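You operate a simulated robot arm through the tools that you are given. There is no shell and no other tool. Be economical: measure what you need, move in short steps, check, and stop when the job is done.

Carry out the task below with a simulated robot arm. There is one attempt and no reset: what you move stays moved.

JOB
Wipe the heat plate clean, then stick the pink pad on it.
Fine: use the red foam and put it back; pad straight in the middle; then peel its blue tab off into the pink tub. What is to be rubbed or washed off counts as gone when no trace of it is left.

It is judged by the outcome, as a careful person would: the job done as asked, and still so three seconds after it is handed in. It fails if anything else is knocked over, pushed out of place, dropped, spilled or broken.

ROBOT AND FRAMES
A 6-joint arm with a two-finger gripper, on a carriage that runs on a rail from [-0.011, 0.664] to [0.028, -1.676] (x, y) and turns from -177 to 155 degrees about z. Base frame: it is fixed where the carriage stands at the start and does not move with it; the origin is on the floor, on the carriage's upright axis, x ahead of it, y to its left, z up; the surface under the hand at the start is at about z = 0.74. Units: m, degrees, N and s.
Its first joint turns from -166.0 to 166.0 degrees. Places, roughly: dried paste [0.4, -0.7, 0.8]; heat plate [0.4, -0.7, 0.8]; pink tub (13x11x6 cm) [0.6, -0.7, 0.8]; top of the heat plate [0.4, -0.7, 0.8]. Payload 5 kg.
The tool frame sits at the grasp point between the pads (the TCP): z along the fingers, y along the line on which they close. The tips reach 0.03 m beyond it. Largest opening 0.176 m; the body of the gripper starts 0.153 m behind the TCP.
Orientation is that of the tool frame in the base frame, as [roll, pitch, yaw] about the fixed x, y, z axes, in that order (R = Rz(yaw) Ry(pitch) Rx(roll)). With the fingers straight down and closing along the base's y, the tool's x points along the base's -x, its y along +y and its z along -z.

CONTROLS
- The arm moves only by the tool nudge_tool. Its argument "moves" is one flat list of numbers, 7 for each row, row after row: the shift along the tool's x, y, z in units of 40 mm (1.0 is 40 mm), then the turn, a rotation vector about the tool's x, y, z in units of 4 degrees (1.0 is 4 degrees), then the opening in per cent of the stroke, from 0 (shut) to 100 (fully open). In form: [x, y, z, rx, ry, rz, grip, x, y, z, rx, ry, rz, grip, ...]. A call has 1 to 12 rows; each row shifts and turns the commanded pose from where the row before left it, along the tool's axes as they then stand. A call with a number of a shift or a turn outside -1 to 1 is refused whole. Each row takes 0.2 s and may step no farther than 0.05 m and 8.6 degrees from the row before; otherwise, or with a gripper value out of range, the whole call is refused. Where a pose cannot be reached the arm comes as near as it can. A force on the tool above 60 N (or 10 N above the force at the start of the call, whichever is more), or a blocked arm, ends the call early, and 0.2 s more pass. Each finger halts on what it meets, pressing with about 39 N; the grip force reading is that of the motor and also rises with nothing between the fingers. The clock runs only during rows and for 0.2 s after the last one: add rows that do not move to give the fingers time. The reply holds the time, the measured pose of the TCP, the force on the tool along the base axes, the opening and the grip force, in the units named above and with some noise, with the torque about the TCP (base axes, N m) and any sound that the robot's microphone picked up.
- Cameras (640 x 400 px; columns grow to the right, rows downward): "scene" is now at [0.0199, 0.1306, 1.6044]; the picture's right is [-0.90, -0.44, 0.00], its down [-0.25, 0.49, -0.83] and it looks along [0.37, -0.75, -0.55] (base axes); focal length 272 px, centre (320, 200). "wrist" rides on the gripper at [0.067, -0.009, -0.184] in the tool frame; the picture's right is [0.14, 0.99, 0.00], its down [-0.92, 0.13, -0.36] and it looks along [-0.36, 0.05, 0.93] (tool axes); focal length 251 px, centre (320, 200). There is no depth. A picture from a camera that has moved, and an enlarged one, comes with that camera's place and axes in the base frame and with its lens.
- get_image(camera): a new picture of that camera. No time passes.
- slide_trunk(by): slides the trunk up (or, below 0, down) by that many m; the arm and the scene camera ride with it, the base frame stays. It gives what a move gives, with no picture.
- drive_base(legs): drives the robot by 1 to 6 legs, each [ahead, left, turn to the left] in m, m and degrees, along the robot's own axes; the way and the turn of a leg run together, so that a leg with both is an arc; at most 1.5 m and 180 degrees a leg. The arm and the cameras ride along, it lands a little off, and it stops where it bumps. It keeps to its track: a leg is cut to what the track allows. It gives what a move gives.
- pan_tilt(pan, tilt): turns the head with the scene camera to pan (to the left, within 120 degrees either way) and tilt (down, from -29 to 69), counted from straight ahead of the robot. It gives what a move gives.
- inspect(camera, box): a new picture of the part [left, top, right, bottom] of that camera's present view, enlarged. No time passes.
- hand_in(): hands the job in; it is judged then, once.

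Go step by step. Nothing tells you exact positions but the pictures and the camera data: compare them with the known pose of the tool, close in by small moves and look again before you grip or let go. The budget is 120 turns and 78 pictures, counting those below and the enlarged ones. Unless the task says otherwise, let go and move clear before handing in, and close with one line.

The tools are called after "Emit:" by a JSON object that holds its "method" and its "body". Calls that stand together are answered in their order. nudge_tool: Moves the arm, as the interface text tells. Its arguments: {"type":"object","properties":{"moves":{"type":"array","items":{"type":"number"}}},"required":["moves"]} The other tools are called the same way: slide_trunk (by) slides the trunk up or down; drive_base (legs) drives the base; pan_tilt (pan, tilt) turns the head that bears the scene camera; get_image (camera) takes a picture; inspect (camera, box) takes an enlarged picture of a part of a camera's view; hand_in () hands the job in.

At the start:

```text
time: 0.0
eef_pos: [0.589, -0.6133, 1.1082]
tcp_rot: [-179.9, 0.0, -180.0]
wrist_force: [-0.2, -0.9, 0.3]
moment: [0.01, 0.0, 0.02]
finger_gap: 0.1761
finger_force: 0.0
trunk travel left (down, up): [-0.15, 0.2]
robot x, y, heading: [0.0018, -0.0014, -0.0]
head pan, tilt: [-63.6, 33.5]
```

scene: 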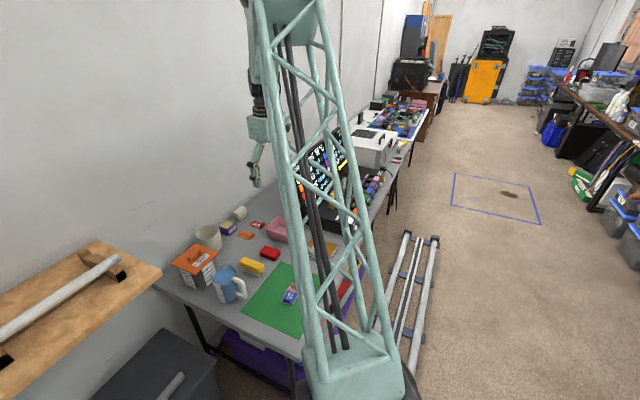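
wrist: 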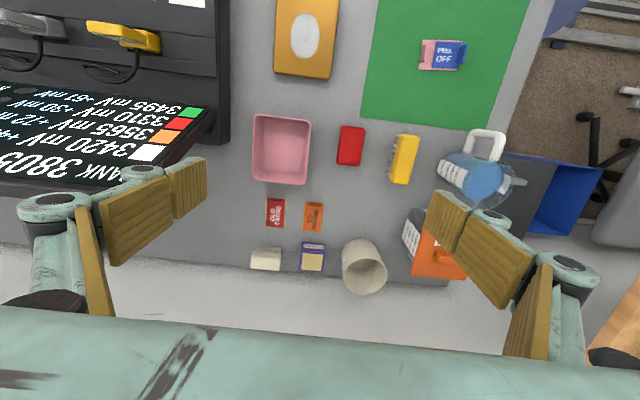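

The wrist view shows the golden heat plate with a white paste spot, the pink tub, the red foam and the pink pad with its blue PEEL OFF tab on the green mat. I'll enlarge these to measure them.

Emit:
{"method": "inspect", "body": {"camera": "wrist", "box": [240, 0, 400, 100]}}

Emit:
{"method": "inspect", "body": {"camera": "wrist", "box": [390, 20, 490, 82]}}

Emit:
{"method": "inspect", "body": {"camera": "wrist", "box": [240, 100, 440, 225]}}

```text
4.00 times, centred on (320, 50) of wrist
camera zoom: at [0.5224, -0.6229, 1.2927], right [-0.14, 0.99, 0.0], down [0.92, 0.13, 0.36], along [0.36, 0.05, -0.93], focal length 1006 px, centre (320, 800)
```

zoom: 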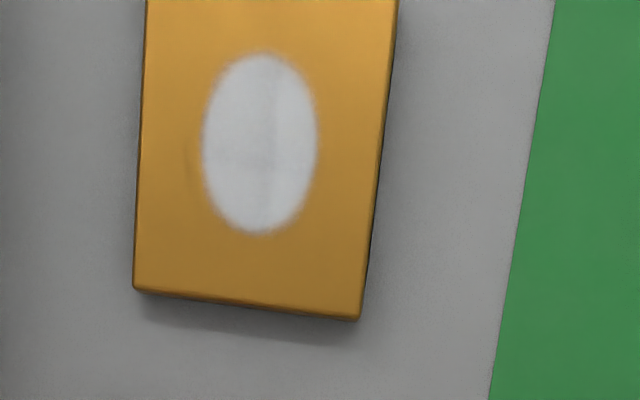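

```text
6.40 times, centred on (440, 51) of wrist
camera zoom: at [0.5224, -0.6229, 1.2927], right [-0.14, 0.99, 0.0], down [0.92, 0.13, 0.36], along [0.36, 0.05, -0.93], focal length 1609 px, centre (-448, 1154)
```

zoom: 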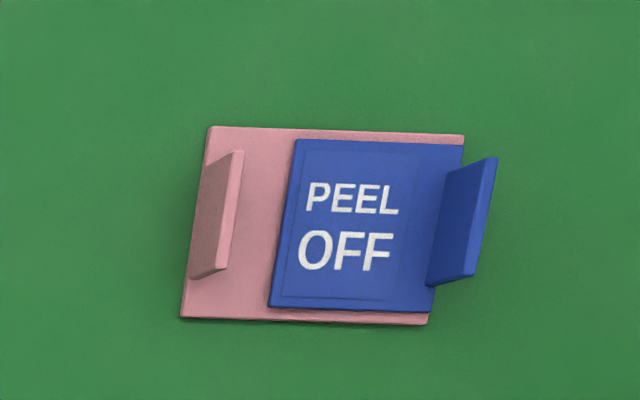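

```text
3.20 times, centred on (340, 162) of wrist
camera zoom: at [0.5224, -0.6229, 1.2927], right [-0.14, 0.99, 0.0], down [0.92, 0.13, 0.36], along [0.36, 0.05, -0.93], focal length 805 px, centre (256, 320)
```

zoom: 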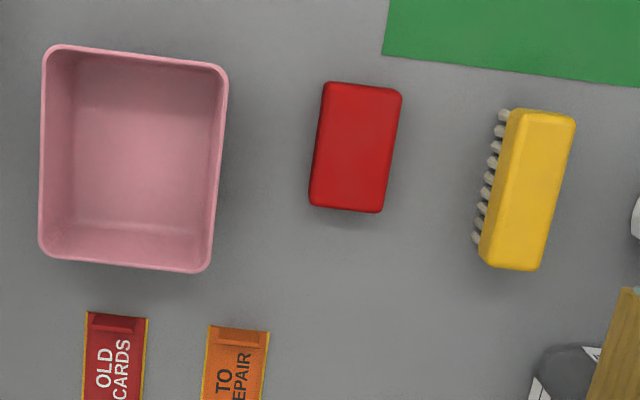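

Foam is about 8×5 cm at (0.596,-0.547), its long side along x. I'll descend above it and look at the heights.

Emit:
{"method": "nudge_tool", "body": {"moves": [-0.04, 0.41, 0.94, 0, 0, 0, 50, -0.04, 0.41, 0.94, 0, 0, 0, 50, -0.04, 0.41, 0.94, 0, 0, 0, 50, -0.04, 0.41, 0.94, 0, 0, 0, 50, 0, 0, 0, 0, 0, 0, 50]}}

Emit:
{"method": "inspect", "body": {"camera": "scene", "box": [170, 190, 370, 315]}}

Emit:
{"method": "get_image", "body": {"camera": "wrist"}}

```text
time: 1.2
eef_pos: [0.595, -0.5474, 0.9585]
tcp_rot: [180.0, -0.2, -180.0]
wrist_force: [1.7, -0.1, -0.4]
moment: [-0.01, 0.16, 0.0]
finger_gap: 0.088
finger_force: 0.0
trunk travel left (down, up): [-0.15, 0.2]
robot x, y, heading: [-0.0019, -0.0, 0.2]
head pan, tilt: [-63.6, 33.5]
```

```text
3.20 times, centred on (270, 252) of scene
camera zoom: at [0.0207, 0.1304, 1.6044], right [-0.9, -0.44, 0.0], down [-0.25, 0.49, -0.83], along [0.37, -0.75, -0.55], focal length 870 px, centre (480, 32)
```

zoom: 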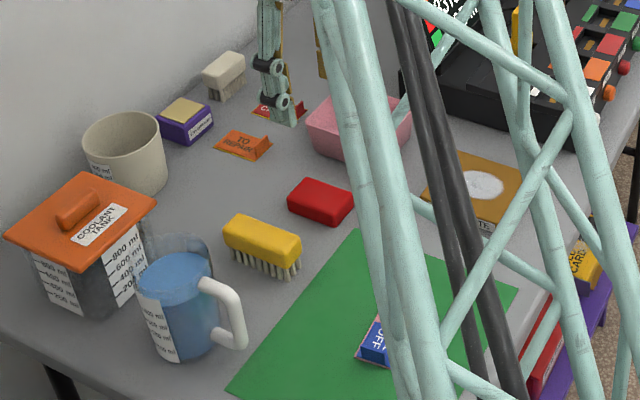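

```text
71 pictures are left
camera wrist: at [0.5287, -0.5564, 1.1432], right [-0.14, 0.99, 0.0], down [0.92, 0.13, 0.36], along [0.36, 0.05, -0.93], focal length 251 px, centre (320, 200)
```

wrist: 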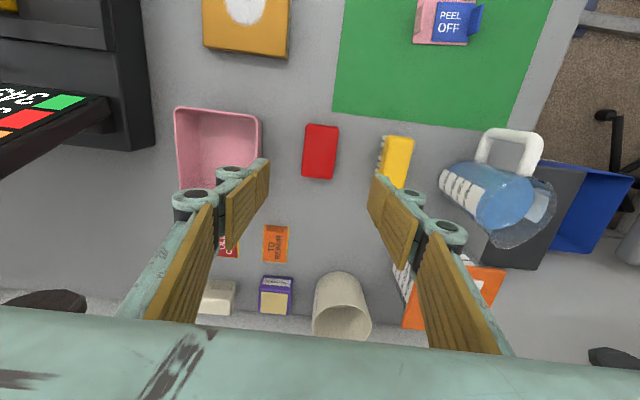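

The foam is directly beneath at about (0.596,-0.546). I'll descend most of the way and check.

Emit:
{"method": "nudge_tool", "body": {"moves": [-0.02, 0.02, 0.95, 0, 0, 0, 50, 0, 0, 0.95, 0, 0, 0, 50, 0, 0, 0.95, 0, 0, 0, 50, 0, 0, 0.7, 0, 0, 0, 50, 0, 0, 0, 0, 0, 0, 50]}}

Emit:
{"method": "get_image", "body": {"camera": "wrist"}}

```text
time: 2.4
eef_pos: [0.5993, -0.5502, 0.8159]
tcp_rot: [180.0, 0.0, -179.9]
wrist_force: [0.9, 0.1, 0.1]
moment: [0.0, 0.08, 0.0]
finger_gap: 0.0879
finger_force: 0.0
trunk travel left (down, up): [-0.15, 0.2]
robot x, y, heading: [-0.0017, -0.0015, -0.0]
head pan, tilt: [-63.6, 33.5]
```

```text
70 pictures are left
camera wrist: at [0.5328, -0.5599, 1.0002], right [-0.14, 0.99, 0.0], down [0.92, 0.13, 0.36], along [0.36, 0.05, -0.93], focal length 251 px, centre (320, 200)
```

wrist: 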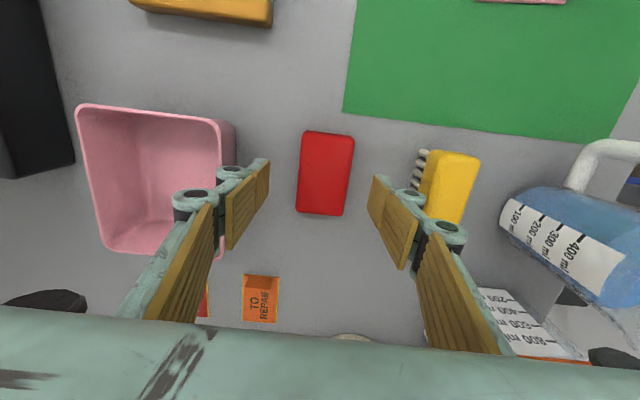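

Aligned within a few millimetres; lowering to z≈0.782 and gripping.

Emit:
{"method": "nudge_tool", "body": {"moves": [0.12, 0.08, 0.85, 0, 0, 0, 50, 0, 0, 0, 0, 0, 0, 50, 0, 0, 0, 0, 0, 0, 25, 0, 0, 0, 0, 0, 0, 25, 0, 0, 0, 0, 0, 0, 25]}}

Emit:
{"method": "get_image", "body": {"camera": "wrist"}}

```text
time: 3.6
eef_pos: [0.5927, -0.5462, 0.7815]
tcp_rot: [-179.9, 0.0, 180.0]
wrist_force: [0.4, -0.4, -0.9]
moment: [-0.01, 0.0, -0.03]
finger_gap: 0.049
finger_force: 39.1
trunk travel left (down, up): [-0.15, 0.2]
robot x, y, heading: [-0.0007, 0.0008, 0.3]
head pan, tilt: [-63.6, 33.5]
```

```text
69 pictures are left
camera wrist: at [0.526, -0.5568, 0.9656], right [-0.14, 0.99, 0.0], down [0.92, 0.13, 0.36], along [0.36, 0.05, -0.93], focal length 251 px, centre (320, 200)
```

wrist: 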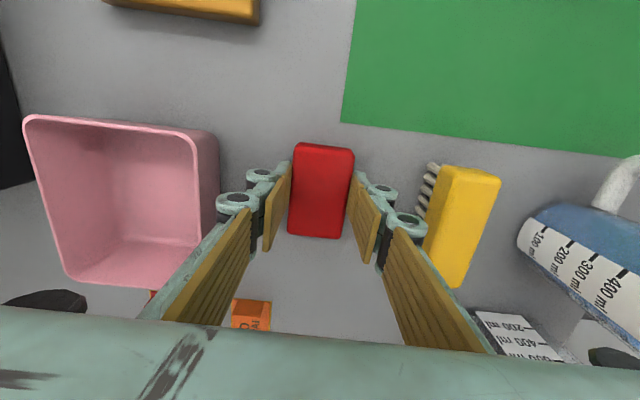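

Foam is gripped at 49 mm. Lifting and moving to the plate for a closer view.

Emit:
{"method": "nudge_tool", "body": {"moves": [0, 0, -1, 0, 0, 0, 25, 0, 0, -1, 0, 0, 0, 25, 0, 0, -1, 0, 0, 0, 25, 0.8, -0.5, 0, 0, 0, 0, 25, 0.8, -0.5, 0, 0, 0, 0, 25, 0.8, -0.5, 0, 0, 0, 0, 25, 0.8, -0.5, 0, 0, 0, 0, 25, 0, 0, 0, 0, 0, 0, 25]}}

Emit:
{"method": "get_image", "body": {"camera": "wrist"}}

Emit:
{"method": "get_image", "body": {"camera": "scene"}}

```text
time: 5.4
eef_pos: [0.4598, -0.6237, 0.9054]
tcp_rot: [-179.9, -0.1, -180.0]
wrist_force: [-0.5, -0.5, 0.1]
moment: [0.08, -0.17, -0.02]
finger_gap: 0.0487
finger_force: 38.9
trunk travel left (down, up): [-0.15, 0.2]
robot x, y, heading: [-0.002, -0.0013, 0.1]
head pan, tilt: [-63.6, 33.5]
```

```text
68 pictures are left
camera wrist: at [0.3929, -0.6331, 1.09], right [-0.14, 0.99, 0.0], down [0.92, 0.13, 0.36], along [0.36, 0.05, -0.93], focal length 251 px, centre (320, 200)
```

wrist: 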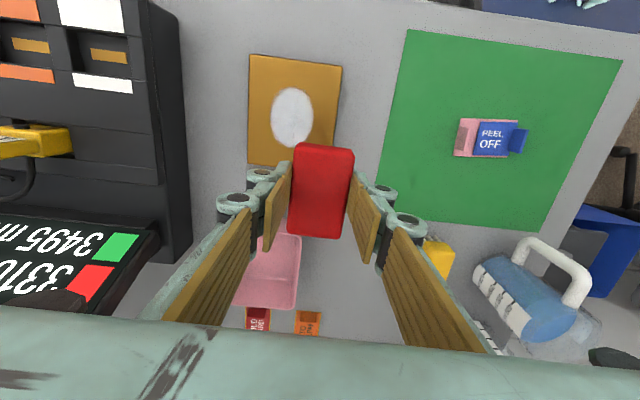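

```text
67 pictures are left
camera scene: at [0.0191, 0.1304, 1.6044], right [-0.9, -0.44, 0.0], down [-0.24, 0.49, -0.83], along [0.37, -0.75, -0.55], focal length 272 px, centre (320, 200)
```

scene: 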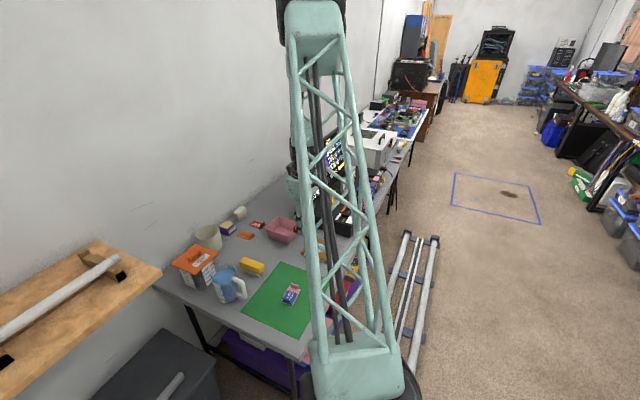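

The whole plate is now visible; I'll enlarge it for measurement of plate, paste and pad.

Emit:
{"method": "inspect", "body": {"camera": "wrist", "box": [220, 40, 380, 140]}}

Emit:
{"method": "inspect", "body": {"camera": "wrist", "box": [430, 95, 558, 175]}}

Emit:
{"method": "inspect", "body": {"camera": "wrist", "box": [220, 100, 380, 200]}}

```text
4.00 times, centred on (300, 90) of wrist
camera zoom: at [0.3929, -0.6331, 1.09], right [-0.14, 0.99, 0.0], down [0.92, 0.13, 0.36], along [0.36, 0.05, -0.93], focal length 1006 px, centre (400, 640)
```

zoom: 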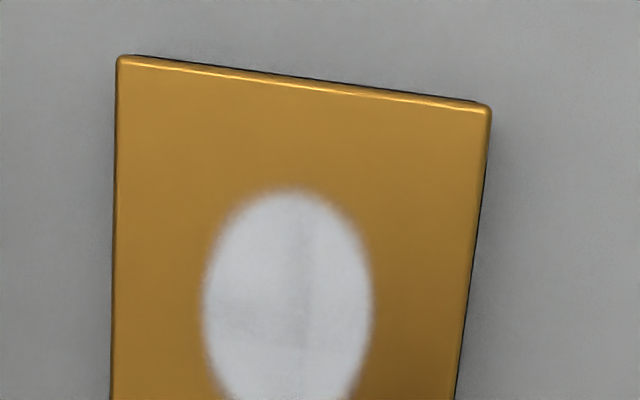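

```text
5.00 times, centred on (494, 135) of wrist
camera zoom: at [0.3929, -0.6331, 1.09], right [-0.14, 0.99, 0.0], down [0.92, 0.13, 0.36], along [0.36, 0.05, -0.93], focal length 1257 px, centre (-550, 525)
```

zoom: 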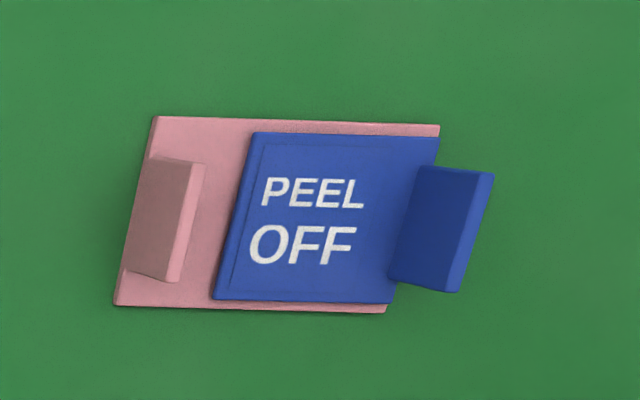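

```text
4.00 times, centred on (300, 150) of wrist
camera zoom: at [0.3929, -0.6331, 1.09], right [-0.14, 0.99, 0.0], down [0.92, 0.13, 0.36], along [0.36, 0.05, -0.93], focal length 1006 px, centre (400, 400)
```

zoom: 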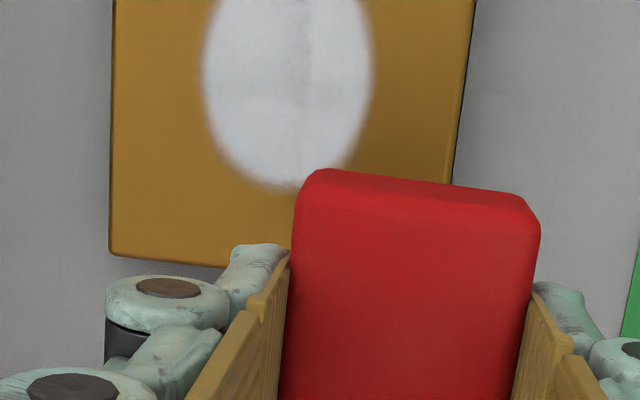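

Plate centre ≈ (0.417,-0.6645), yaw ≈ +1.5°, about 11×13 cm, long side along x. The paste is centred and about 5×7 cm; the pad is about 7.5×5 cm at yaw ≈ +6.7°. Positioning the foam over the paste and lowering to just above it.

Emit:
{"method": "nudge_tool", "body": {"moves": [0.54, -0.51, 0, 0, 0, 0, 25, 0.54, -0.51, 0, 0, 0, 0, 25, 0, 0, 0.9, 0, 0, 0, 25, 0, 0, 0.9, 0, 0, 0, 25, 0, 0, 0, 0, 0, 0, 25]}}

Emit:
{"method": "get_image", "body": {"camera": "wrist"}}

```text
time: 6.6
eef_pos: [0.419, -0.6638, 0.8302]
tcp_rot: [179.8, -0.1, 180.0]
wrist_force: [0.5, -0.7, -0.5]
moment: [0.07, 0.06, 0.01]
finger_gap: 0.0485
finger_force: 39.1
trunk travel left (down, up): [-0.15, 0.2]
robot x, y, heading: [-0.0012, 0.0016, 0.1]
head pan, tilt: [-63.6, 33.5]
```

```text
63 pictures are left
camera wrist: at [0.3524, -0.6745, 1.0149], right [-0.14, 0.99, 0.0], down [0.92, 0.13, 0.36], along [0.36, 0.05, -0.93], focal length 251 px, centre (320, 200)
```

wrist: 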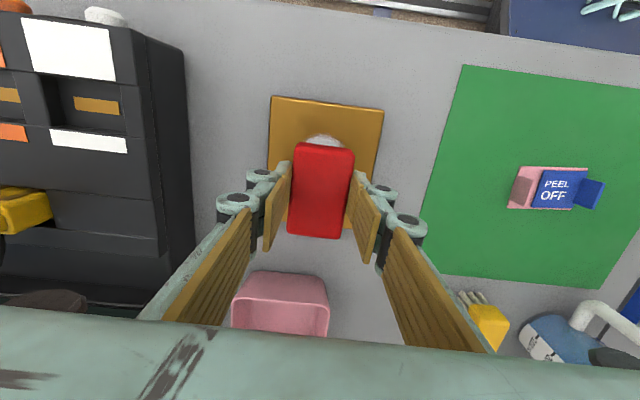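

Lowering slowly to find contact.

Emit:
{"method": "nudge_tool", "body": {"moves": [0, 0, 0.2, 0, 0, 0, 25, 0, 0, 0.2, 0, 0, 0, 25, 0, 0, 0.15, 0, 0, 0, 25, 0, 0, 0, 0, 0, 0, 25]}}

```text
time: 7.6
eef_pos: [0.4199, -0.6629, 0.8088]
tcp_rot: [180.0, 0.0, -180.0]
wrist_force: [0.9, -0.2, -1.4]
moment: [0.05, 0.01, -0.01]
finger_gap: 0.0483
finger_force: 39.5
trunk travel left (down, up): [-0.15, 0.2]
robot x, y, heading: [-0.0016, -0.0037, 0.1]
head pan, tilt: [-63.6, 33.5]
```

Emit:
{"method": "nudge_tool", "body": {"moves": [0, 0, 0.08, 0, 0, 0, 25, 0, 0, 0.08, 0, 0, 0, 25, 0, 0, 0, 0, 0, 0, 25]}}

```text
time: 8.4
eef_pos: [0.4189, -0.6649, 0.802]
tcp_rot: [180.0, 0.0, 180.0]
wrist_force: [-1.1, 3.0, 13.9]
moment: [0.15, 0.06, 0.03]
finger_gap: 0.0487
finger_force: 38.1
trunk travel left (down, up): [-0.15, 0.2]
robot x, y, heading: [-0.0026, -0.0024, -0.0]
head pan, tilt: [-63.6, 33.5]
```

Contact at TCP z≈0.802 with about 14 N. Rubbing gently back and forth.

Emit:
{"method": "nudge_tool", "body": {"moves": [0, 0.25, 0, 0, 0, 0, 25, 0, 0.25, 0, 0, 0, 0, 25, 0, -0.35, 0, 0, 0, 0, 25, 0, -0.35, 0, 0, 0, 0, 25, 0, -0.35, 0, 0, 0, 0, 25, 0.25, 0, 0, 0, 0, 0, 25, 0, 0.35, 0, 0, 0, 0, 25, 0, 0.35, 0, 0, 0, 0, 25, 0, 0.35, 0, 0, 0, 0, 25]}}

Emit:
{"method": "get_image", "body": {"camera": "wrist"}}

```text
time: 10.4
eef_pos: [0.4073, -0.6437, 0.802]
tcp_rot: [180.0, 0.1, 180.0]
wrist_force: [-0.6, -11.4, 37.0]
moment: [-0.62, -0.19, -0.11]
finger_gap: 0.0486
finger_force: 39.1
trunk travel left (down, up): [-0.15, 0.2]
robot x, y, heading: [0.0024, -0.0001, 0.1]
head pan, tilt: [-63.6, 33.5]
```

```text
62 pictures are left
camera wrist: at [0.3404, -0.6547, 0.9866], right [-0.14, 0.99, 0.0], down [0.92, 0.13, 0.36], along [0.36, 0.05, -0.93], focal length 251 px, centre (320, 200)
```

wrist: 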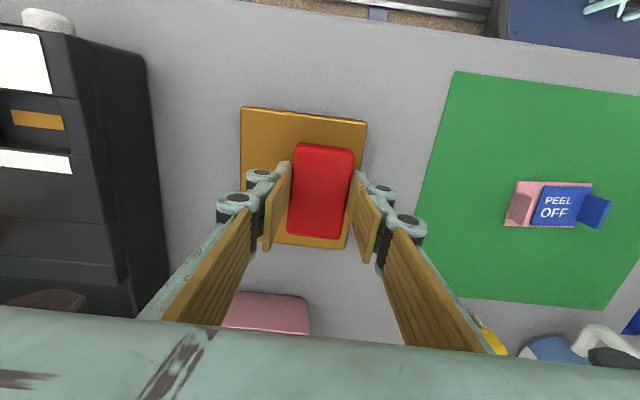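

Works so far, but the force rose to 37 N, so I'll ease up a bit and wipe at the other x offset too.

Emit:
{"method": "nudge_tool", "body": {"moves": [-0.25, 0, -0.03, 0, 0, 0, 25, -0.25, 0, 0, 0, 0, 0, 25, 0, -0.35, 0, 0, 0, 0, 25, 0, -0.35, 0, 0, 0, 0, 25, 0, -0.35, 0, 0, 0, 0, 25, 0, 0.35, 0, 0, 0, 0, 25, 0, 0.35, 0, 0, 0, 0, 25, 0.25, 0, 0, 0, 0, 0, 25, 0, -0.35, 0, 0, 0, 0, 25, 0, -0.35, 0, 0, 0, 0, 25, 0, 0.5, 0, 0, 0, 0, 25]}}

Emit:
{"method": "nudge_tool", "body": {"moves": [0, 0, -1, 0, 0, 0, 25, 0, 0, -1, 0, 0, 0, 25, -0.8, 0.3, 0, 0, 0, 0, 25, -0.8, 0.3, 0, 0, 0, 0, 25, -0.8, 0.3, 0, 0, 0, 0, 25, 0, 0, 0, 0, 0, 0, 25]}}

Emit:
{"method": "get_image", "body": {"camera": "wrist"}}

```text
time: 12.8
eef_pos: [0.4211, -0.6651, 0.8034]
tcp_rot: [180.0, -0.1, -180.0]
wrist_force: [-0.8, 0.8, 2.8]
moment: [0.07, -0.2, 0.03]
finger_gap: 0.0483
finger_force: 39.1
trunk travel left (down, up): [-0.15, 0.2]
robot x, y, heading: [-0.0005, 0.0006, -0.2]
head pan, tilt: [-63.6, 33.5]
```

```text
time: 14.2
eef_pos: [0.5178, -0.6293, 0.8842]
tcp_rot: [-180.0, 0.0, -180.0]
wrist_force: [-0.1, 0.2, -0.6]
moment: [-0.12, 0.12, 0.04]
finger_gap: 0.0483
finger_force: 39.2
trunk travel left (down, up): [-0.15, 0.2]
robot x, y, heading: [0.0027, 0.0011, 0.1]
head pan, tilt: [-63.6, 33.5]
```

```text
61 pictures are left
camera wrist: at [0.4507, -0.6397, 1.0691], right [-0.14, 0.99, 0.0], down [0.92, 0.13, 0.36], along [0.36, 0.05, -0.93], focal length 251 px, centre (320, 200)
```

wrist: 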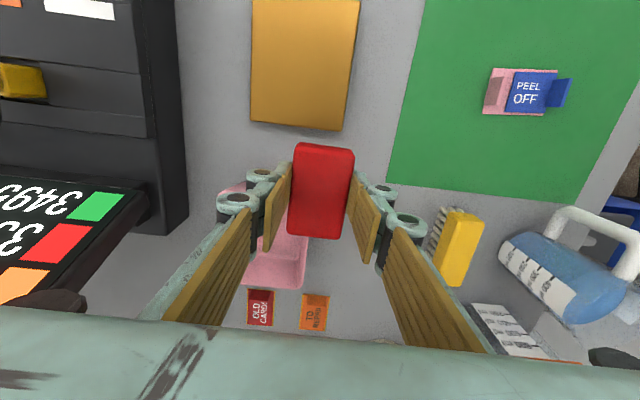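

Emit:
{"method": "inspect", "body": {"camera": "wrist", "box": [240, 0, 368, 140]}}

```text
2.86 times, centred on (304, 70) of wrist
camera zoom: at [0.4507, -0.6397, 1.0691], right [-0.14, 0.99, 0.0], down [0.92, 0.13, 0.36], along [0.36, 0.05, -0.93], focal length 718 px, centre (366, 571)
```

zoom: 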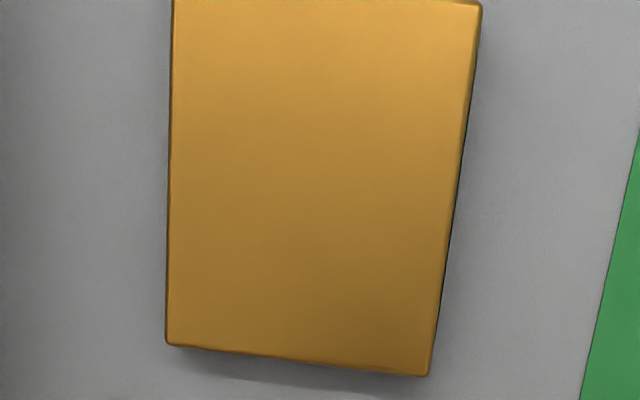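

The plate is clean with no trace left. Returning the foam to exactly the commanded pose where I picked it up.

Emit:
{"method": "nudge_tool", "body": {"moves": [-0.47, 0.54, 0, 0, 0, 0, 25, -0.47, 0.54, 0, 0, 0, 0, 25, -0.47, 0.54, 0, 0, 0, 0, 25, -0.47, 0.55, 0, 0, 0, 0, 25, 0, 0, 0.9, 0, 0, 0, 25, 0, 0, 0.9, 0, 0, 0, 25, 0, 0, 0.6, 0, 0, 0, 25, 0, 0, 0.1, 0, 0, 0, 25, 0, 0, 0, 0, 0, 0, 25]}}

Emit:
{"method": "get_image", "body": {"camera": "wrist"}}

```text
time: 16.2
eef_pos: [0.5907, -0.5435, 0.7822]
tcp_rot: [-180.0, 0.1, -180.0]
wrist_force: [-0.3, 0.1, 0.4]
moment: [0.0, 0.02, -0.04]
finger_gap: 0.0486
finger_force: 39.2
trunk travel left (down, up): [-0.15, 0.2]
robot x, y, heading: [0.0008, 0.0006, 0.0]
head pan, tilt: [-63.6, 33.5]
```

```text
59 pictures are left
camera wrist: at [0.5241, -0.5527, 0.9668], right [-0.14, 0.99, 0.0], down [0.92, 0.13, 0.36], along [0.36, 0.05, -0.93], focal length 251 px, centre (320, 200)
```

wrist: 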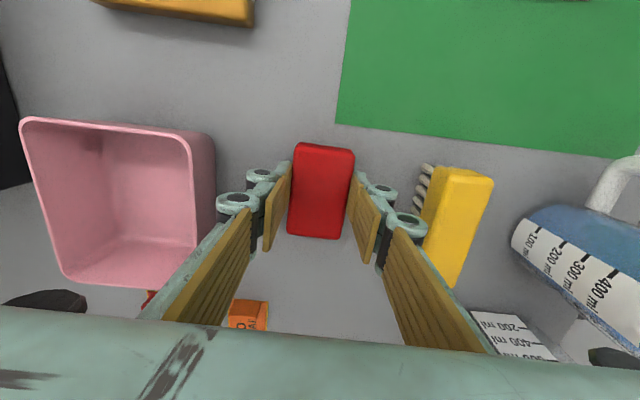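

Slightly off (about 3 mm) from the pick-up image; correcting and releasing.

Emit:
{"method": "nudge_tool", "body": {"moves": [-0.05, -0.09, 0.02, 0, 0, 0, 25, 0, 0, 0, 0, 0, 0, 25, 0, 0, 0, 0, 0, 0, 48, 0, 0, 0, 0, 0, 0, 48, 0, 0, -0.9, 0, 0, 0, 48, 0, 0, -0.9, 0, 0, 0, 48, 0, 0, -0.9, 0, 0, 0, 48, 0, 0, -0.9, 0, 0, 0, 48, 0, 0, 0, 0, 0, 0, 48]}}

Emit:
{"method": "get_image", "body": {"camera": "wrist"}}

```text
time: 18.2
eef_pos: [0.5943, -0.5484, 0.927]
tcp_rot: [180.0, -0.1, -180.0]
wrist_force: [-0.9, -0.5, 0.9]
moment: [-0.01, -0.12, -0.01]
finger_gap: 0.0844
finger_force: 0.2
trunk travel left (down, up): [-0.15, 0.2]
robot x, y, heading: [0.0023, 0.0015, -0.1]
head pan, tilt: [-63.6, 33.5]
```

```text
58 pictures are left
camera wrist: at [0.5269, -0.5574, 1.1112], right [-0.14, 0.99, 0.0], down [0.92, 0.13, 0.36], along [0.36, 0.05, -0.93], focal length 251 px, centre (320, 200)
```

wrist: 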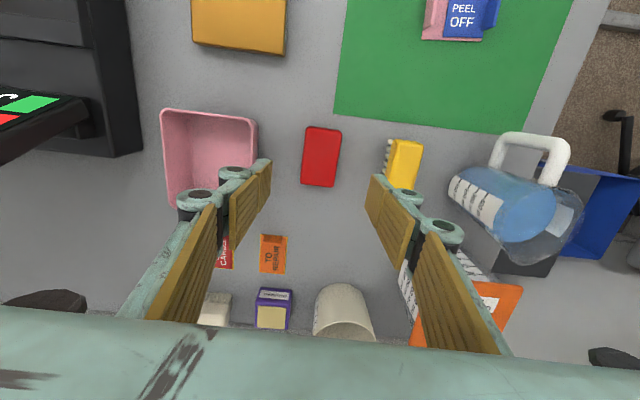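

The foam is back at its spot. Next I'll go above the pad's pink fin (≈(0.412,-0.442)) and match its yaw of about +6.7°.

Emit:
{"method": "nudge_tool", "body": {"moves": [0.91, 0.53, 0, 0, 0, 0, 35, 0.91, 0.53, 0, 0, 0, 0, 35, 0.91, 0.53, 0, 0, 0, 0, 35, 0.91, 0.53, 0, 0, 0, 0, 35, 0.91, 0.53, 0, 0, 0, 0, 35, 0, 0, 0.5, 0, 0, -0.84, 35, 0, 0, 0.5, 0, 0, -0.83, 35, 0, 0, 0, 0, 0, 0, 35]}}

Emit:
{"method": "get_image", "body": {"camera": "wrist"}}

```text
time: 20.0
eef_pos: [0.413, -0.4429, 0.8858]
tcp_rot: [179.9, -0.1, -173.2]
wrist_force: [0.1, -0.3, 0.0]
moment: [0.07, 0.15, 0.01]
finger_gap: 0.0617
finger_force: 0.1
trunk travel left (down, up): [-0.15, 0.2]
robot x, y, heading: [0.0003, 0.0007, 0.0]
head pan, tilt: [-63.6, 33.5]
```

```text
57 pictures are left
camera wrist: at [0.3472, -0.4597, 1.0701], right [-0.25, 0.97, 0.0], down [0.9, 0.24, 0.36], along [0.35, 0.09, -0.93], focal length 251 px, centre (320, 200)
```

wrist: 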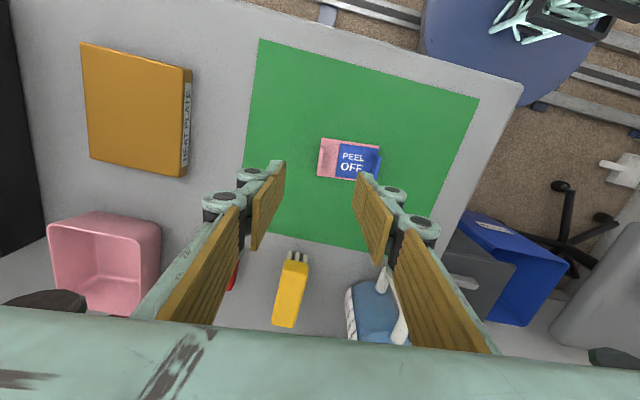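

Emit:
{"method": "inspect", "body": {"camera": "wrist", "box": [290, 120, 418, 200]}}

Emit:
{"method": "inspect", "body": {"camera": "wrist", "box": [60, 20, 220, 190]}}

```text
5.00 times, centred on (354, 160) of wrist
camera zoom: at [0.3472, -0.4597, 1.0701], right [-0.25, 0.97, 0.0], down [0.9, 0.24, 0.36], along [0.35, 0.09, -0.93], focal length 1257 px, centre (150, 400)
```

zoom: 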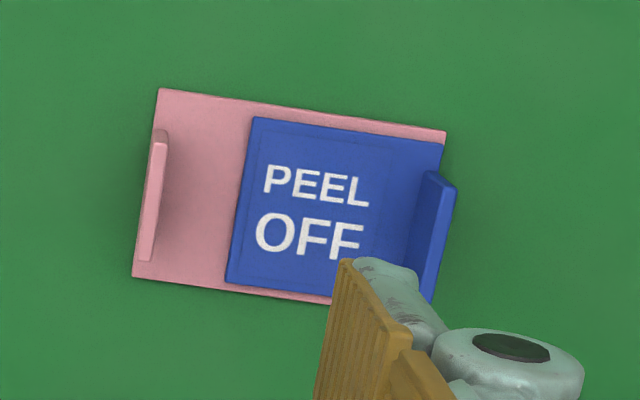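

```text
2.35 times, centred on (140, 105) of wrist
camera zoom: at [0.3472, -0.4597, 1.0701], right [-0.25, 0.97, 0.0], down [0.9, 0.24, 0.36], along [0.35, 0.09, -0.93], focal length 592 px, centre (744, 424)
```

zoom: 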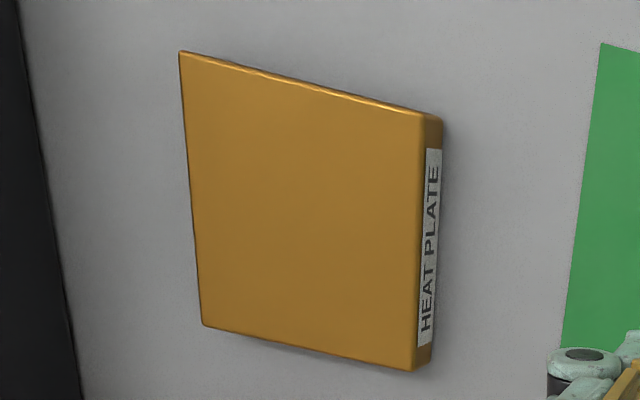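

The gripper is aligned with the pink fin in position and yaw. Descending to just around it.

Emit:
{"method": "nudge_tool", "body": {"moves": [0.03, 0, 0.8, 0, 0, 0, 30, 0, 0, 0.8, 0, 0, 0, 30, 0, 0, 0.6, 0, 0, 0, 30, 0, 0, 0, 0, 0, 0, 30]}}

Emit:
{"method": "inspect", "body": {"camera": "wrist", "box": [220, 100, 460, 250]}}

```text
time: 21.0
eef_pos: [0.412, -0.4409, 0.7979]
tcp_rot: [-179.9, 0.0, -173.3]
wrist_force: [0.1, 0.5, 0.6]
moment: [0.02, 0.06, 0.01]
finger_gap: 0.0527
finger_force: 0.2
trunk travel left (down, up): [-0.15, 0.2]
robot x, y, heading: [0.0023, 0.0005, 0.1]
head pan, tilt: [-63.6, 33.5]
```

```text
2.67 times, centred on (340, 175) of wrist
camera zoom: at [0.3463, -0.4587, 0.9827], right [-0.25, 0.97, 0.0], down [0.9, 0.23, 0.36], along [0.35, 0.09, -0.93], focal length 670 px, centre (267, 267)
```

zoom: 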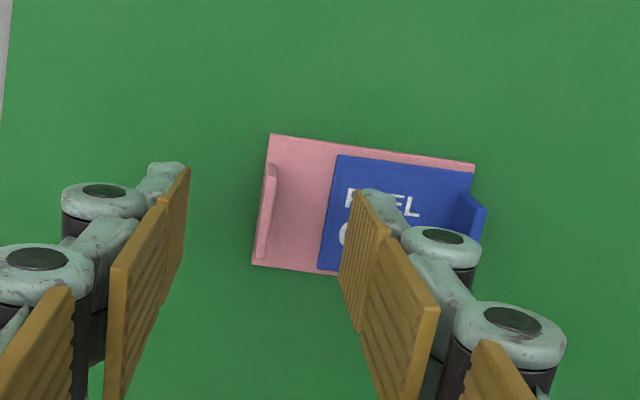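

Fingers straddle the fin symmetrically. Lowering 16 mm and closing.

Emit:
{"method": "nudge_tool", "body": {"moves": [0, 0, 0.3, 0, 0, 0, 30, 0, 0, 0.1, 0, 0, 0, 30, 0, 0, 0, 0, 0, 0, 30]}}

Emit:
{"method": "inspect", "body": {"camera": "wrist", "box": [220, 100, 460, 250]}}

```text
time: 21.8
eef_pos: [0.4106, -0.4398, 0.7824]
tcp_rot: [180.0, 0.0, -173.3]
wrist_force: [0.1, -0.2, -0.4]
moment: [-0.01, 0.06, 0.0]
finger_gap: 0.053
finger_force: 0.0
trunk travel left (down, up): [-0.15, 0.2]
robot x, y, heading: [0.0022, -0.0006, 0.2]
head pan, tilt: [-63.6, 33.5]
```

```text
2.67 times, centred on (340, 175) of wrist
camera zoom: at [0.3456, -0.4586, 0.9668], right [-0.25, 0.97, 0.0], down [0.9, 0.23, 0.36], along [0.35, 0.09, -0.93], focal length 670 px, centre (267, 267)
```

zoom: 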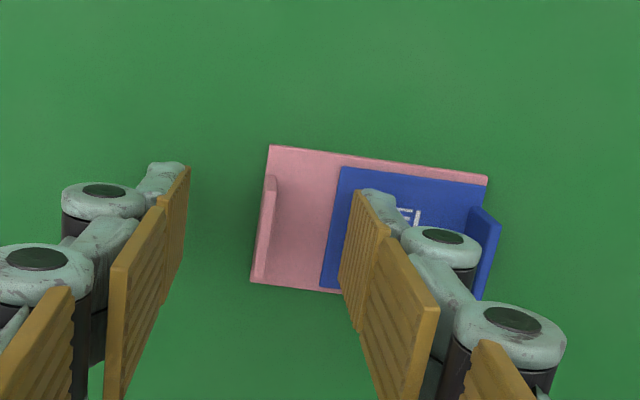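

No contact and still centred; closing on the fin, then lifting slightly.

Emit:
{"method": "nudge_tool", "body": {"moves": [0, 0, 0, 0, 0, 0, 0, 0, 0, 0, 0, 0, 0, 0, 0, 0, 0, 0, 0, 0, 0, 0, 0, 0, 0, 0, 0, 0]}}

Emit:
{"method": "nudge_tool", "body": {"moves": [0, 0, -0.5, 0, 0, 0, 0, 0, 0, -0.8, 0, 0, 0, 0, 0, 0, -0.8, 0, 0, 0, 0, 0, 0, -0.8, 0, 0, 0, 0, 0, 0, 0, 0, 0, 0, 0]}}

Emit:
{"method": "get_image", "body": {"camera": "wrist"}}

```text
time: 22.8
eef_pos: [0.4116, -0.4408, 0.7823]
tcp_rot: [180.0, -0.1, -173.3]
wrist_force: [0.4, 0.4, 0.4]
moment: [-0.01, -0.02, -0.03]
finger_gap: 0.0058
finger_force: 39.0
trunk travel left (down, up): [-0.15, 0.2]
robot x, y, heading: [0.0028, 0.0031, -0.2]
head pan, tilt: [-63.6, 33.5]
```

```text
time: 24.0
eef_pos: [0.4107, -0.4385, 0.8982]
tcp_rot: [179.9, 0.0, -173.3]
wrist_force: [-0.2, 0.3, -0.1]
moment: [-0.06, -0.07, -0.05]
finger_gap: 0.0061
finger_force: 38.9
trunk travel left (down, up): [-0.15, 0.2]
robot x, y, heading: [0.0017, 0.0054, -0.1]
head pan, tilt: [-63.6, 33.5]
```

```text
52 pictures are left
camera wrist: at [0.3458, -0.4563, 1.0819], right [-0.25, 0.97, 0.0], down [0.9, 0.24, 0.36], along [0.35, 0.09, -0.93], focal length 251 px, centre (320, 200)
```

wrist: 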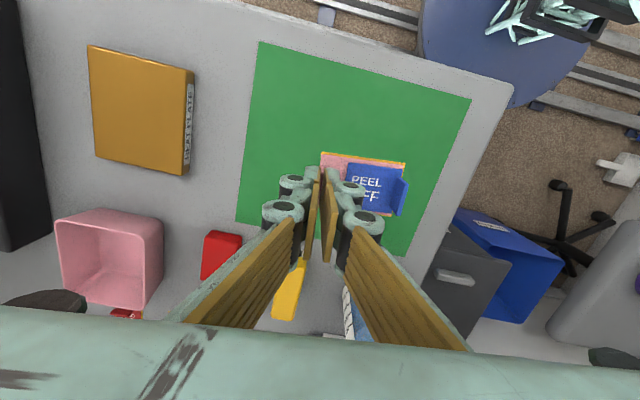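

The pad is held. I'll measure it in the grip.

Emit:
{"method": "inspect", "body": {"camera": "wrist", "box": [290, 140, 418, 220]}}

```text
5.00 times, centred on (354, 180) of wrist
camera zoom: at [0.3458, -0.4563, 1.0819], right [-0.25, 0.97, 0.0], down [0.9, 0.24, 0.36], along [0.35, 0.09, -0.93], focal length 1257 px, centre (150, 300)
```

zoom: 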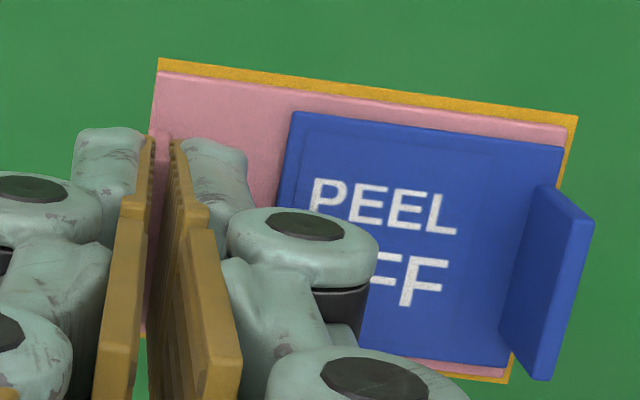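

The pad's centre is about 37 mm from the TCP along tool +y and is aligned with the gripper. Plate centre rechecked at (0.417,-0.665), yaw 1.5°. I'll rotate the gripper −95° (to yaw 91.5°) so the pad's long side lies along the plate's long side.

Emit:
{"method": "nudge_tool", "body": {"moves": [0, 0, 0, 0, 0, 1, 0, 0, 0, 0, 0, 0, 1, 0, 0, 0, 0, 0, 0, 1, 0, 0, 0, 0, 0, 0, 1, 0, 0, 0, 0, 0, 0, 1, 0, 0, 0, 0, 0, 0, 1, 0, 0, 0, 0, 0, 0, 1, 0, 0, 0, 0, 0, 0, 1, 0, 0, 0, 0, 0, 0, 1, 0, 0, 0, 0, 0, 0, 1, 0, 0, 0, 0, 0, 0, 1, 0, 0, 0, 0, 0, 0, 1, 0]}}

Emit:
{"method": "nudge_tool", "body": {"moves": [0, 0, 0, 0, 0, 1, 0, 0, 0, 0, 0, 0, 1, 0, 0, 0, 0, 0, 0, 1, 0, 0, 0, 0, 0, 0, 1, 0, 0, 0, 0, 0, 0, 1, 0, 0, 0, 0, 0, 0, 1, 0, 0, 0, 0, 0, 0, 1, 0, 0, 0, 0, 0, 0, 1, 0, 0, 0, 0, 0, 0, 1, 0, 0, 0, 0, 0, 0, 1, 0, 0, 0, 0, 0, 0, 1, 0, 0, 0, 0, 0, 0, 0.8, 0]}}

Emit:
{"method": "get_image", "body": {"camera": "wrist"}}

```text
time: 26.6
eef_pos: [0.4109, -0.4396, 0.8988]
tcp_rot: [-180.0, 0.0, 138.6]
wrist_force: [-0.2, -0.2, -0.2]
moment: [-0.02, 0.01, 0.0]
finger_gap: 0.0058
finger_force: 39.1
trunk travel left (down, up): [-0.15, 0.2]
robot x, y, heading: [-0.0006, -0.0006, 0.3]
head pan, tilt: [-63.6, 33.5]
```

```text
time: 29.2
eef_pos: [0.4101, -0.4397, 0.8973]
tcp_rot: [179.9, -0.1, 91.5]
wrist_force: [-1.1, 0.6, -1.0]
moment: [0.02, 0.01, -0.01]
finger_gap: 0.0059
finger_force: 38.8
trunk travel left (down, up): [-0.15, 0.2]
robot x, y, heading: [0.0002, -0.0046, 0.0]
head pan, tilt: [-63.6, 33.5]
```

```text
50 pictures are left
camera wrist: at [0.3997, -0.3751, 1.082], right [0.99, 0.16, 0.0], down [0.15, -0.92, 0.36], along [0.06, -0.36, -0.93], focal length 251 px, centre (320, 200)
```

wrist: 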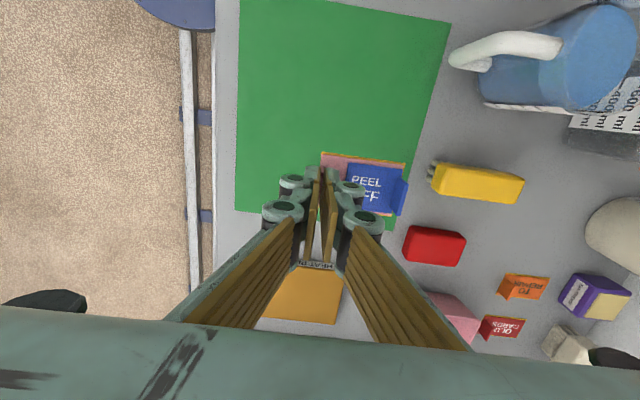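

Yaw is reached. Now translating over the plate at height.

Emit:
{"method": "nudge_tool", "body": {"moves": [-0.806, -0.129, 0, 0, 0, 0, 0, -0.806, -0.129, 0, 0, 0, 0, 0, -0.806, -0.129, 0, 0, 0, 0, 0, -0.806, -0.129, 0, 0, 0, 0, 0, -0.806, -0.129, 0, 0, 0, 0, 0, -0.806, -0.129, 0, 0, 0, 0, 0, -0.806, -0.129, 0, 0, 0, 0, 0, 0, 0, 0.6, 0, 0, 0, 0, 0, 0, 0, 0, 0, 0, 0]}}

Emit:
{"method": "get_image", "body": {"camera": "wrist"}}

Emit:
{"method": "inspect", "body": {"camera": "wrist", "box": [270, 110, 430, 260]}}

```text
time: 31.2
eef_pos: [0.38, -0.6641, 0.8742]
tcp_rot: [-179.8, 0.1, 91.6]
wrist_force: [0.6, -0.5, -0.1]
moment: [0.07, 0.09, -0.03]
finger_gap: 0.0058
finger_force: 38.7
trunk travel left (down, up): [-0.15, 0.2]
robot x, y, heading: [0.0023, -0.0004, -0.0]
head pan, tilt: [-63.6, 33.5]
```

```text
49 pictures are left
camera wrist: at [0.3693, -0.5989, 1.0587], right [0.99, 0.16, 0.0], down [0.15, -0.92, 0.36], along [0.06, -0.36, -0.93], focal length 251 px, centre (320, 200)
```

wrist: 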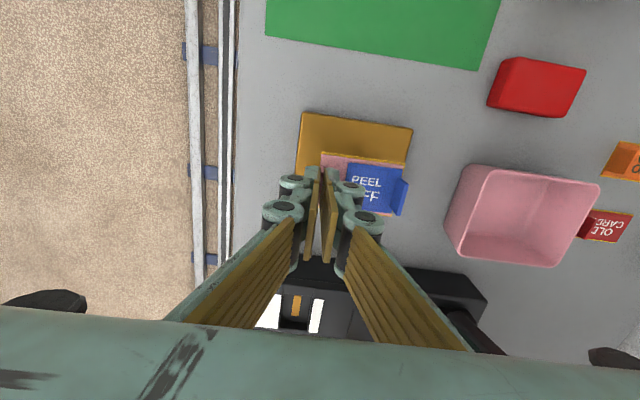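

```text
2.67 times, centred on (350, 185) of wrist
camera zoom: at [0.3693, -0.5989, 1.0587], right [0.99, 0.16, 0.0], down [0.15, -0.92, 0.36], along [0.06, -0.36, -0.93], focal length 670 px, centre (240, 240)
```

zoom: 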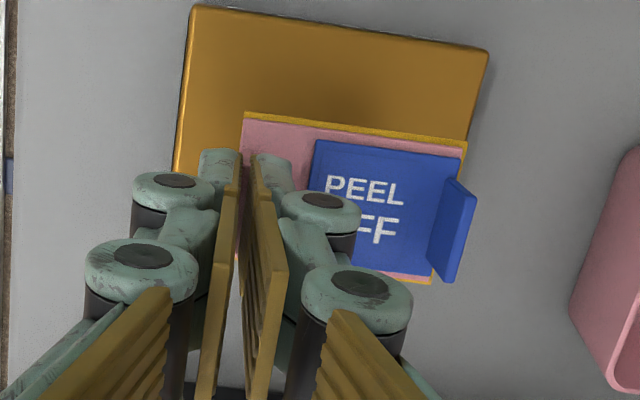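

Gripper and plate are parallel within about 0.3° and pad centre over plate centre within about 1 mm. Descending to just above the plate and rechecking.

Emit:
{"method": "nudge_tool", "body": {"moves": [0, 0, 0.7, 0, 0, 0, 0, 0, 0, 0.7, 0, 0, 0, 0, 0, 0, 0.15, 0, 0, 0, 0, 0, 0, 0, 0, 0, 0, 0]}}

Emit:
{"method": "inspect", "body": {"camera": "wrist", "box": [270, 110, 430, 260]}}

```text
time: 32.2
eef_pos: [0.3808, -0.6669, 0.8127]
tcp_rot: [179.9, 0.0, 91.6]
wrist_force: [-0.1, 0.1, -0.7]
moment: [0.02, 0.04, -0.02]
finger_gap: 0.0059
finger_force: 38.8
trunk travel left (down, up): [-0.15, 0.2]
robot x, y, heading: [0.003, -0.0023, 0.0]
head pan, tilt: [-63.6, 33.5]
```

```text
2.67 times, centred on (350, 185) of wrist
camera zoom: at [0.3694, -0.6007, 0.9969], right [0.99, 0.16, 0.0], down [0.15, -0.92, 0.36], along [0.06, -0.36, -0.93], focal length 670 px, centre (240, 240)
```

zoom: 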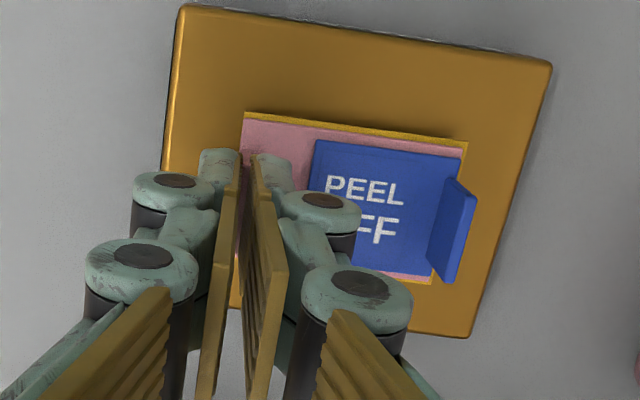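

Offset is only ~1 mm; correcting that and lowering to contact.

Emit:
{"method": "nudge_tool", "body": {"moves": [0.03, 0, 0.08, 0, 0, 0, 0, 0, 0, 0.08, 0, 0, 0, 0, 0, 0, 0.06, 0, 0, 0, 0, 0, 0, 0, 0, 0, 0, 0]}}

Emit:
{"method": "inspect", "body": {"camera": "wrist", "box": [270, 110, 430, 260]}}

```text
time: 33.2
eef_pos: [0.3792, -0.6643, 0.8042]
tcp_rot: [179.9, -0.1, 91.5]
wrist_force: [0.1, 0.1, 1.2]
moment: [0.01, 0.0, 0.02]
finger_gap: 0.006
finger_force: 39.0
trunk travel left (down, up): [-0.15, 0.2]
robot x, y, heading: [0.0022, 0.0017, 0.1]
head pan, tilt: [-63.6, 33.5]
```

```text
2.67 times, centred on (350, 185) of wrist
camera zoom: at [0.3687, -0.5996, 0.9885], right [0.99, 0.16, 0.0], down [0.15, -0.92, 0.36], along [0.06, -0.36, -0.93], focal length 670 px, centre (240, 240)
```

zoom: 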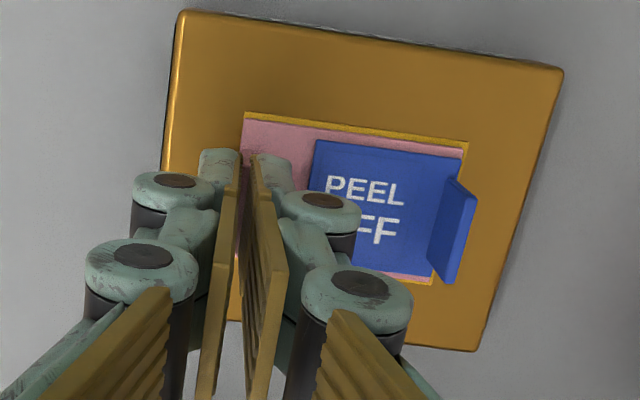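

Centred within 1 mm. Pressing the pad down.

Emit:
{"method": "nudge_tool", "body": {"moves": [0, 0.02, 0.04, 0, 0, 0, 0, 0, 0, 0.04, 0, 0, 0, 0, 0, 0, 0, 0, 0, 0, 0]}}

```text
time: 34.0
eef_pos: [0.3796, -0.6653, 0.8026]
tcp_rot: [179.8, 0.3, 91.5]
wrist_force: [-10.9, -2.2, 46.0]
moment: [0.07, 0.22, -0.03]
finger_gap: 0.0059
finger_force: 39.4
trunk travel left (down, up): [-0.15, 0.2]
robot x, y, heading: [-0.0011, 0.0004, -0.0]
head pan, tilt: [-63.6, 33.5]
```

Pressed with about 46 N. Relieving, opening and rising to check.

Emit:
{"method": "nudge_tool", "body": {"moves": [0, 0, -0.04, 0, 0, 0, 0, 0, 0, 0, 0, 0, 0, 22, 0, 0, 0, 0, 0, 0, 22, 0, 0, -0.3, 0, 0, 0, 22, 0, 0, -0.8, 0, 0, 0, 22, 0, 0, -0.8, 0, 0, 0, 22, 0, 0, 0, 0, 0, 0, 22]}}

Emit:
{"method": "inspect", "body": {"camera": "wrist", "box": [260, 90, 420, 240]}}

```text
time: 35.6
eef_pos: [0.3801, -0.6624, 0.8784]
tcp_rot: [-180.0, 0.0, 91.5]
wrist_force: [-0.9, 0.3, 0.7]
moment: [-0.09, -0.09, 0.04]
finger_gap: 0.0385
finger_force: 0.0
trunk travel left (down, up): [-0.15, 0.2]
robot x, y, heading: [0.0027, 0.0007, 0.1]
head pan, tilt: [-63.6, 33.5]
```

```text
2.67 times, centred on (340, 165) of wrist
camera zoom: at [0.3697, -0.5975, 1.0629], right [0.99, 0.16, 0.0], down [0.15, -0.92, 0.36], along [0.06, -0.36, -0.93], focal length 670 px, centre (267, 293)
```

zoom: 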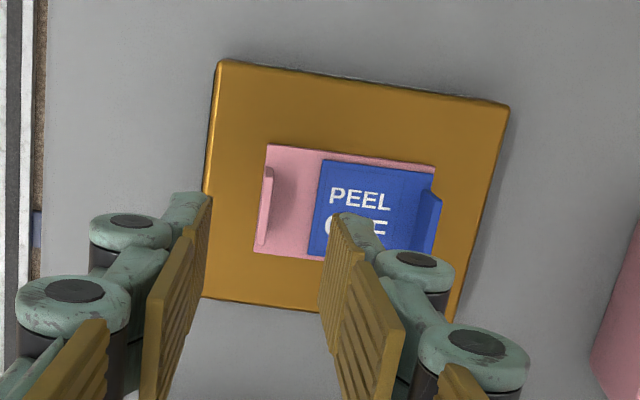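

The pad sits straight and centred. Moving over the blue fin, ~7 cm along tool y.

Emit:
{"method": "nudge_tool", "body": {"moves": [0, 0.87, 0, 0, 0, 0, 30, 0, 0.87, 0, 0, 0, 0, 30, 0, 0, 0, 0, 0, 0, 30]}}

Emit:
{"method": "inspect", "body": {"camera": "wrist", "box": [200, 90, 440, 240]}}

```text
time: 36.4
eef_pos: [0.45, -0.6639, 0.8782]
tcp_rot: [-179.9, 0.0, 91.4]
wrist_force: [1.0, 0.4, -0.1]
moment: [-0.05, 0.18, 0.01]
finger_gap: 0.0529
finger_force: 0.0
trunk travel left (down, up): [-0.15, 0.2]
robot x, y, heading: [-0.0007, -0.0008, 0.1]
head pan, tilt: [-63.6, 33.5]
```

```text
2.67 times, centred on (320, 165) of wrist
camera zoom: at [0.4398, -0.5969, 1.0623], right [0.99, 0.16, 0.0], down [0.15, -0.92, 0.36], along [0.06, -0.36, -0.93], focal length 670 px, centre (320, 293)
```

zoom: 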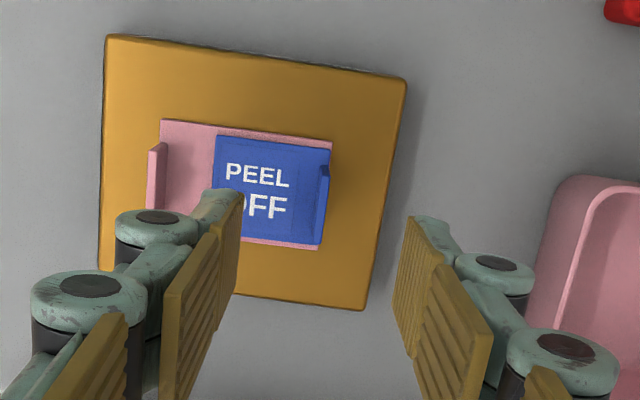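

The blue fin is directly between the fingers. Descending to z≈0.804 and checking.

Emit:
{"method": "nudge_tool", "body": {"moves": [0, 0.02, 0.8, 0, 0, 0, 30, 0, 0, 0.7, 0, 0, 0, 30, 0, 0, 0.35, 0, 0, 0, 30, 0, 0, 0, 0, 0, 0, 30]}}

Emit:
{"method": "inspect", "body": {"camera": "wrist", "box": [200, 90, 440, 240]}}

```text
time: 37.4
eef_pos: [0.4495, -0.6653, 0.8041]
tcp_rot: [179.9, 0.0, 91.5]
wrist_force: [-0.6, -0.7, 0.0]
moment: [0.05, 0.04, -0.01]
finger_gap: 0.0531
finger_force: 0.1
trunk travel left (down, up): [-0.15, 0.2]
robot x, y, heading: [-0.0008, -0.0034, -0.3]
head pan, tilt: [-63.6, 33.5]
```

```text
2.67 times, centred on (320, 165) of wrist
camera zoom: at [0.439, -0.5998, 0.989], right [0.99, 0.16, 0.0], down [0.15, -0.92, 0.36], along [0.06, -0.36, -0.93], focal length 670 px, centre (320, 293)
```

zoom: 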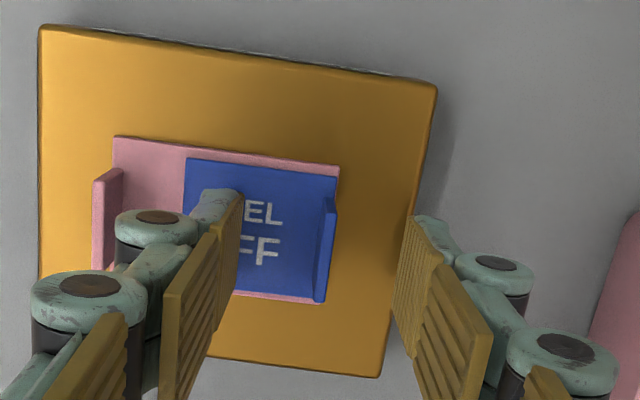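

Everything is aligned, pad centre within 1 mm of plate centre. Closing on the blue fin.

Emit:
{"method": "nudge_tool", "body": {"moves": [0, 0, 0, 0, 0, 0, 0, 0, 0, 0, 0, 0, 0, 0, 0, 0, 0, 0, 0, 0, 0, 0, 0, 0, 0, 0, 0, 0]}}

Emit:
{"method": "nudge_tool", "body": {"moves": [0, 0, -0.05, 0, 0, 0, 0, 0, 0, -0.05, 0, 0, 0, 0, 0, 0, 0, 0, 0, 0, 0]}}

Emit:
{"method": "inspect", "body": {"camera": "wrist", "box": [200, 90, 440, 240]}}

```text
time: 38.4
eef_pos: [0.4499, -0.6654, 0.8049]
tcp_rot: [180.0, 0.0, 91.5]
wrist_force: [2.2, -0.9, -1.6]
moment: [-0.02, -0.12, 0.01]
finger_gap: 0.0058
finger_force: 39.1
trunk travel left (down, up): [-0.15, 0.2]
robot x, y, heading: [-0.0004, 0.0054, 0.1]
head pan, tilt: [-63.6, 33.5]
```

```text
time: 39.2
eef_pos: [0.4504, -0.6643, 0.807]
tcp_rot: [-180.0, 0.0, 91.4]
wrist_force: [-0.2, 0.3, 0.7]
moment: [0.0, -0.04, 0.0]
finger_gap: 0.0061
finger_force: 38.8
trunk travel left (down, up): [-0.15, 0.2]
robot x, y, heading: [-0.0004, -0.0011, 0.2]
head pan, tilt: [-63.6, 33.5]
```

```text
2.67 times, centred on (320, 165) of wrist
camera zoom: at [0.4398, -0.5986, 0.9921], right [0.99, 0.16, 0.0], down [0.15, -0.92, 0.36], along [0.06, -0.36, -0.93], focal length 670 px, centre (320, 293)
```

zoom: 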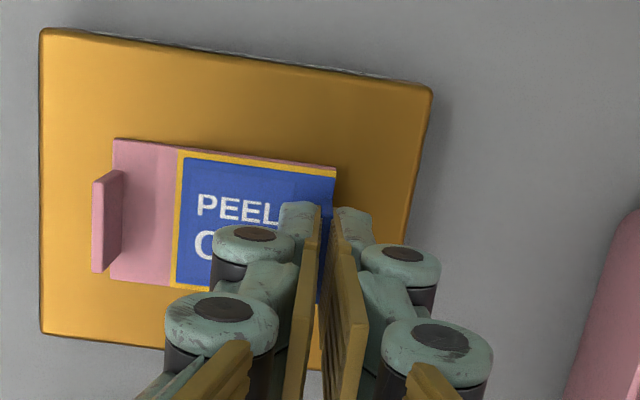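

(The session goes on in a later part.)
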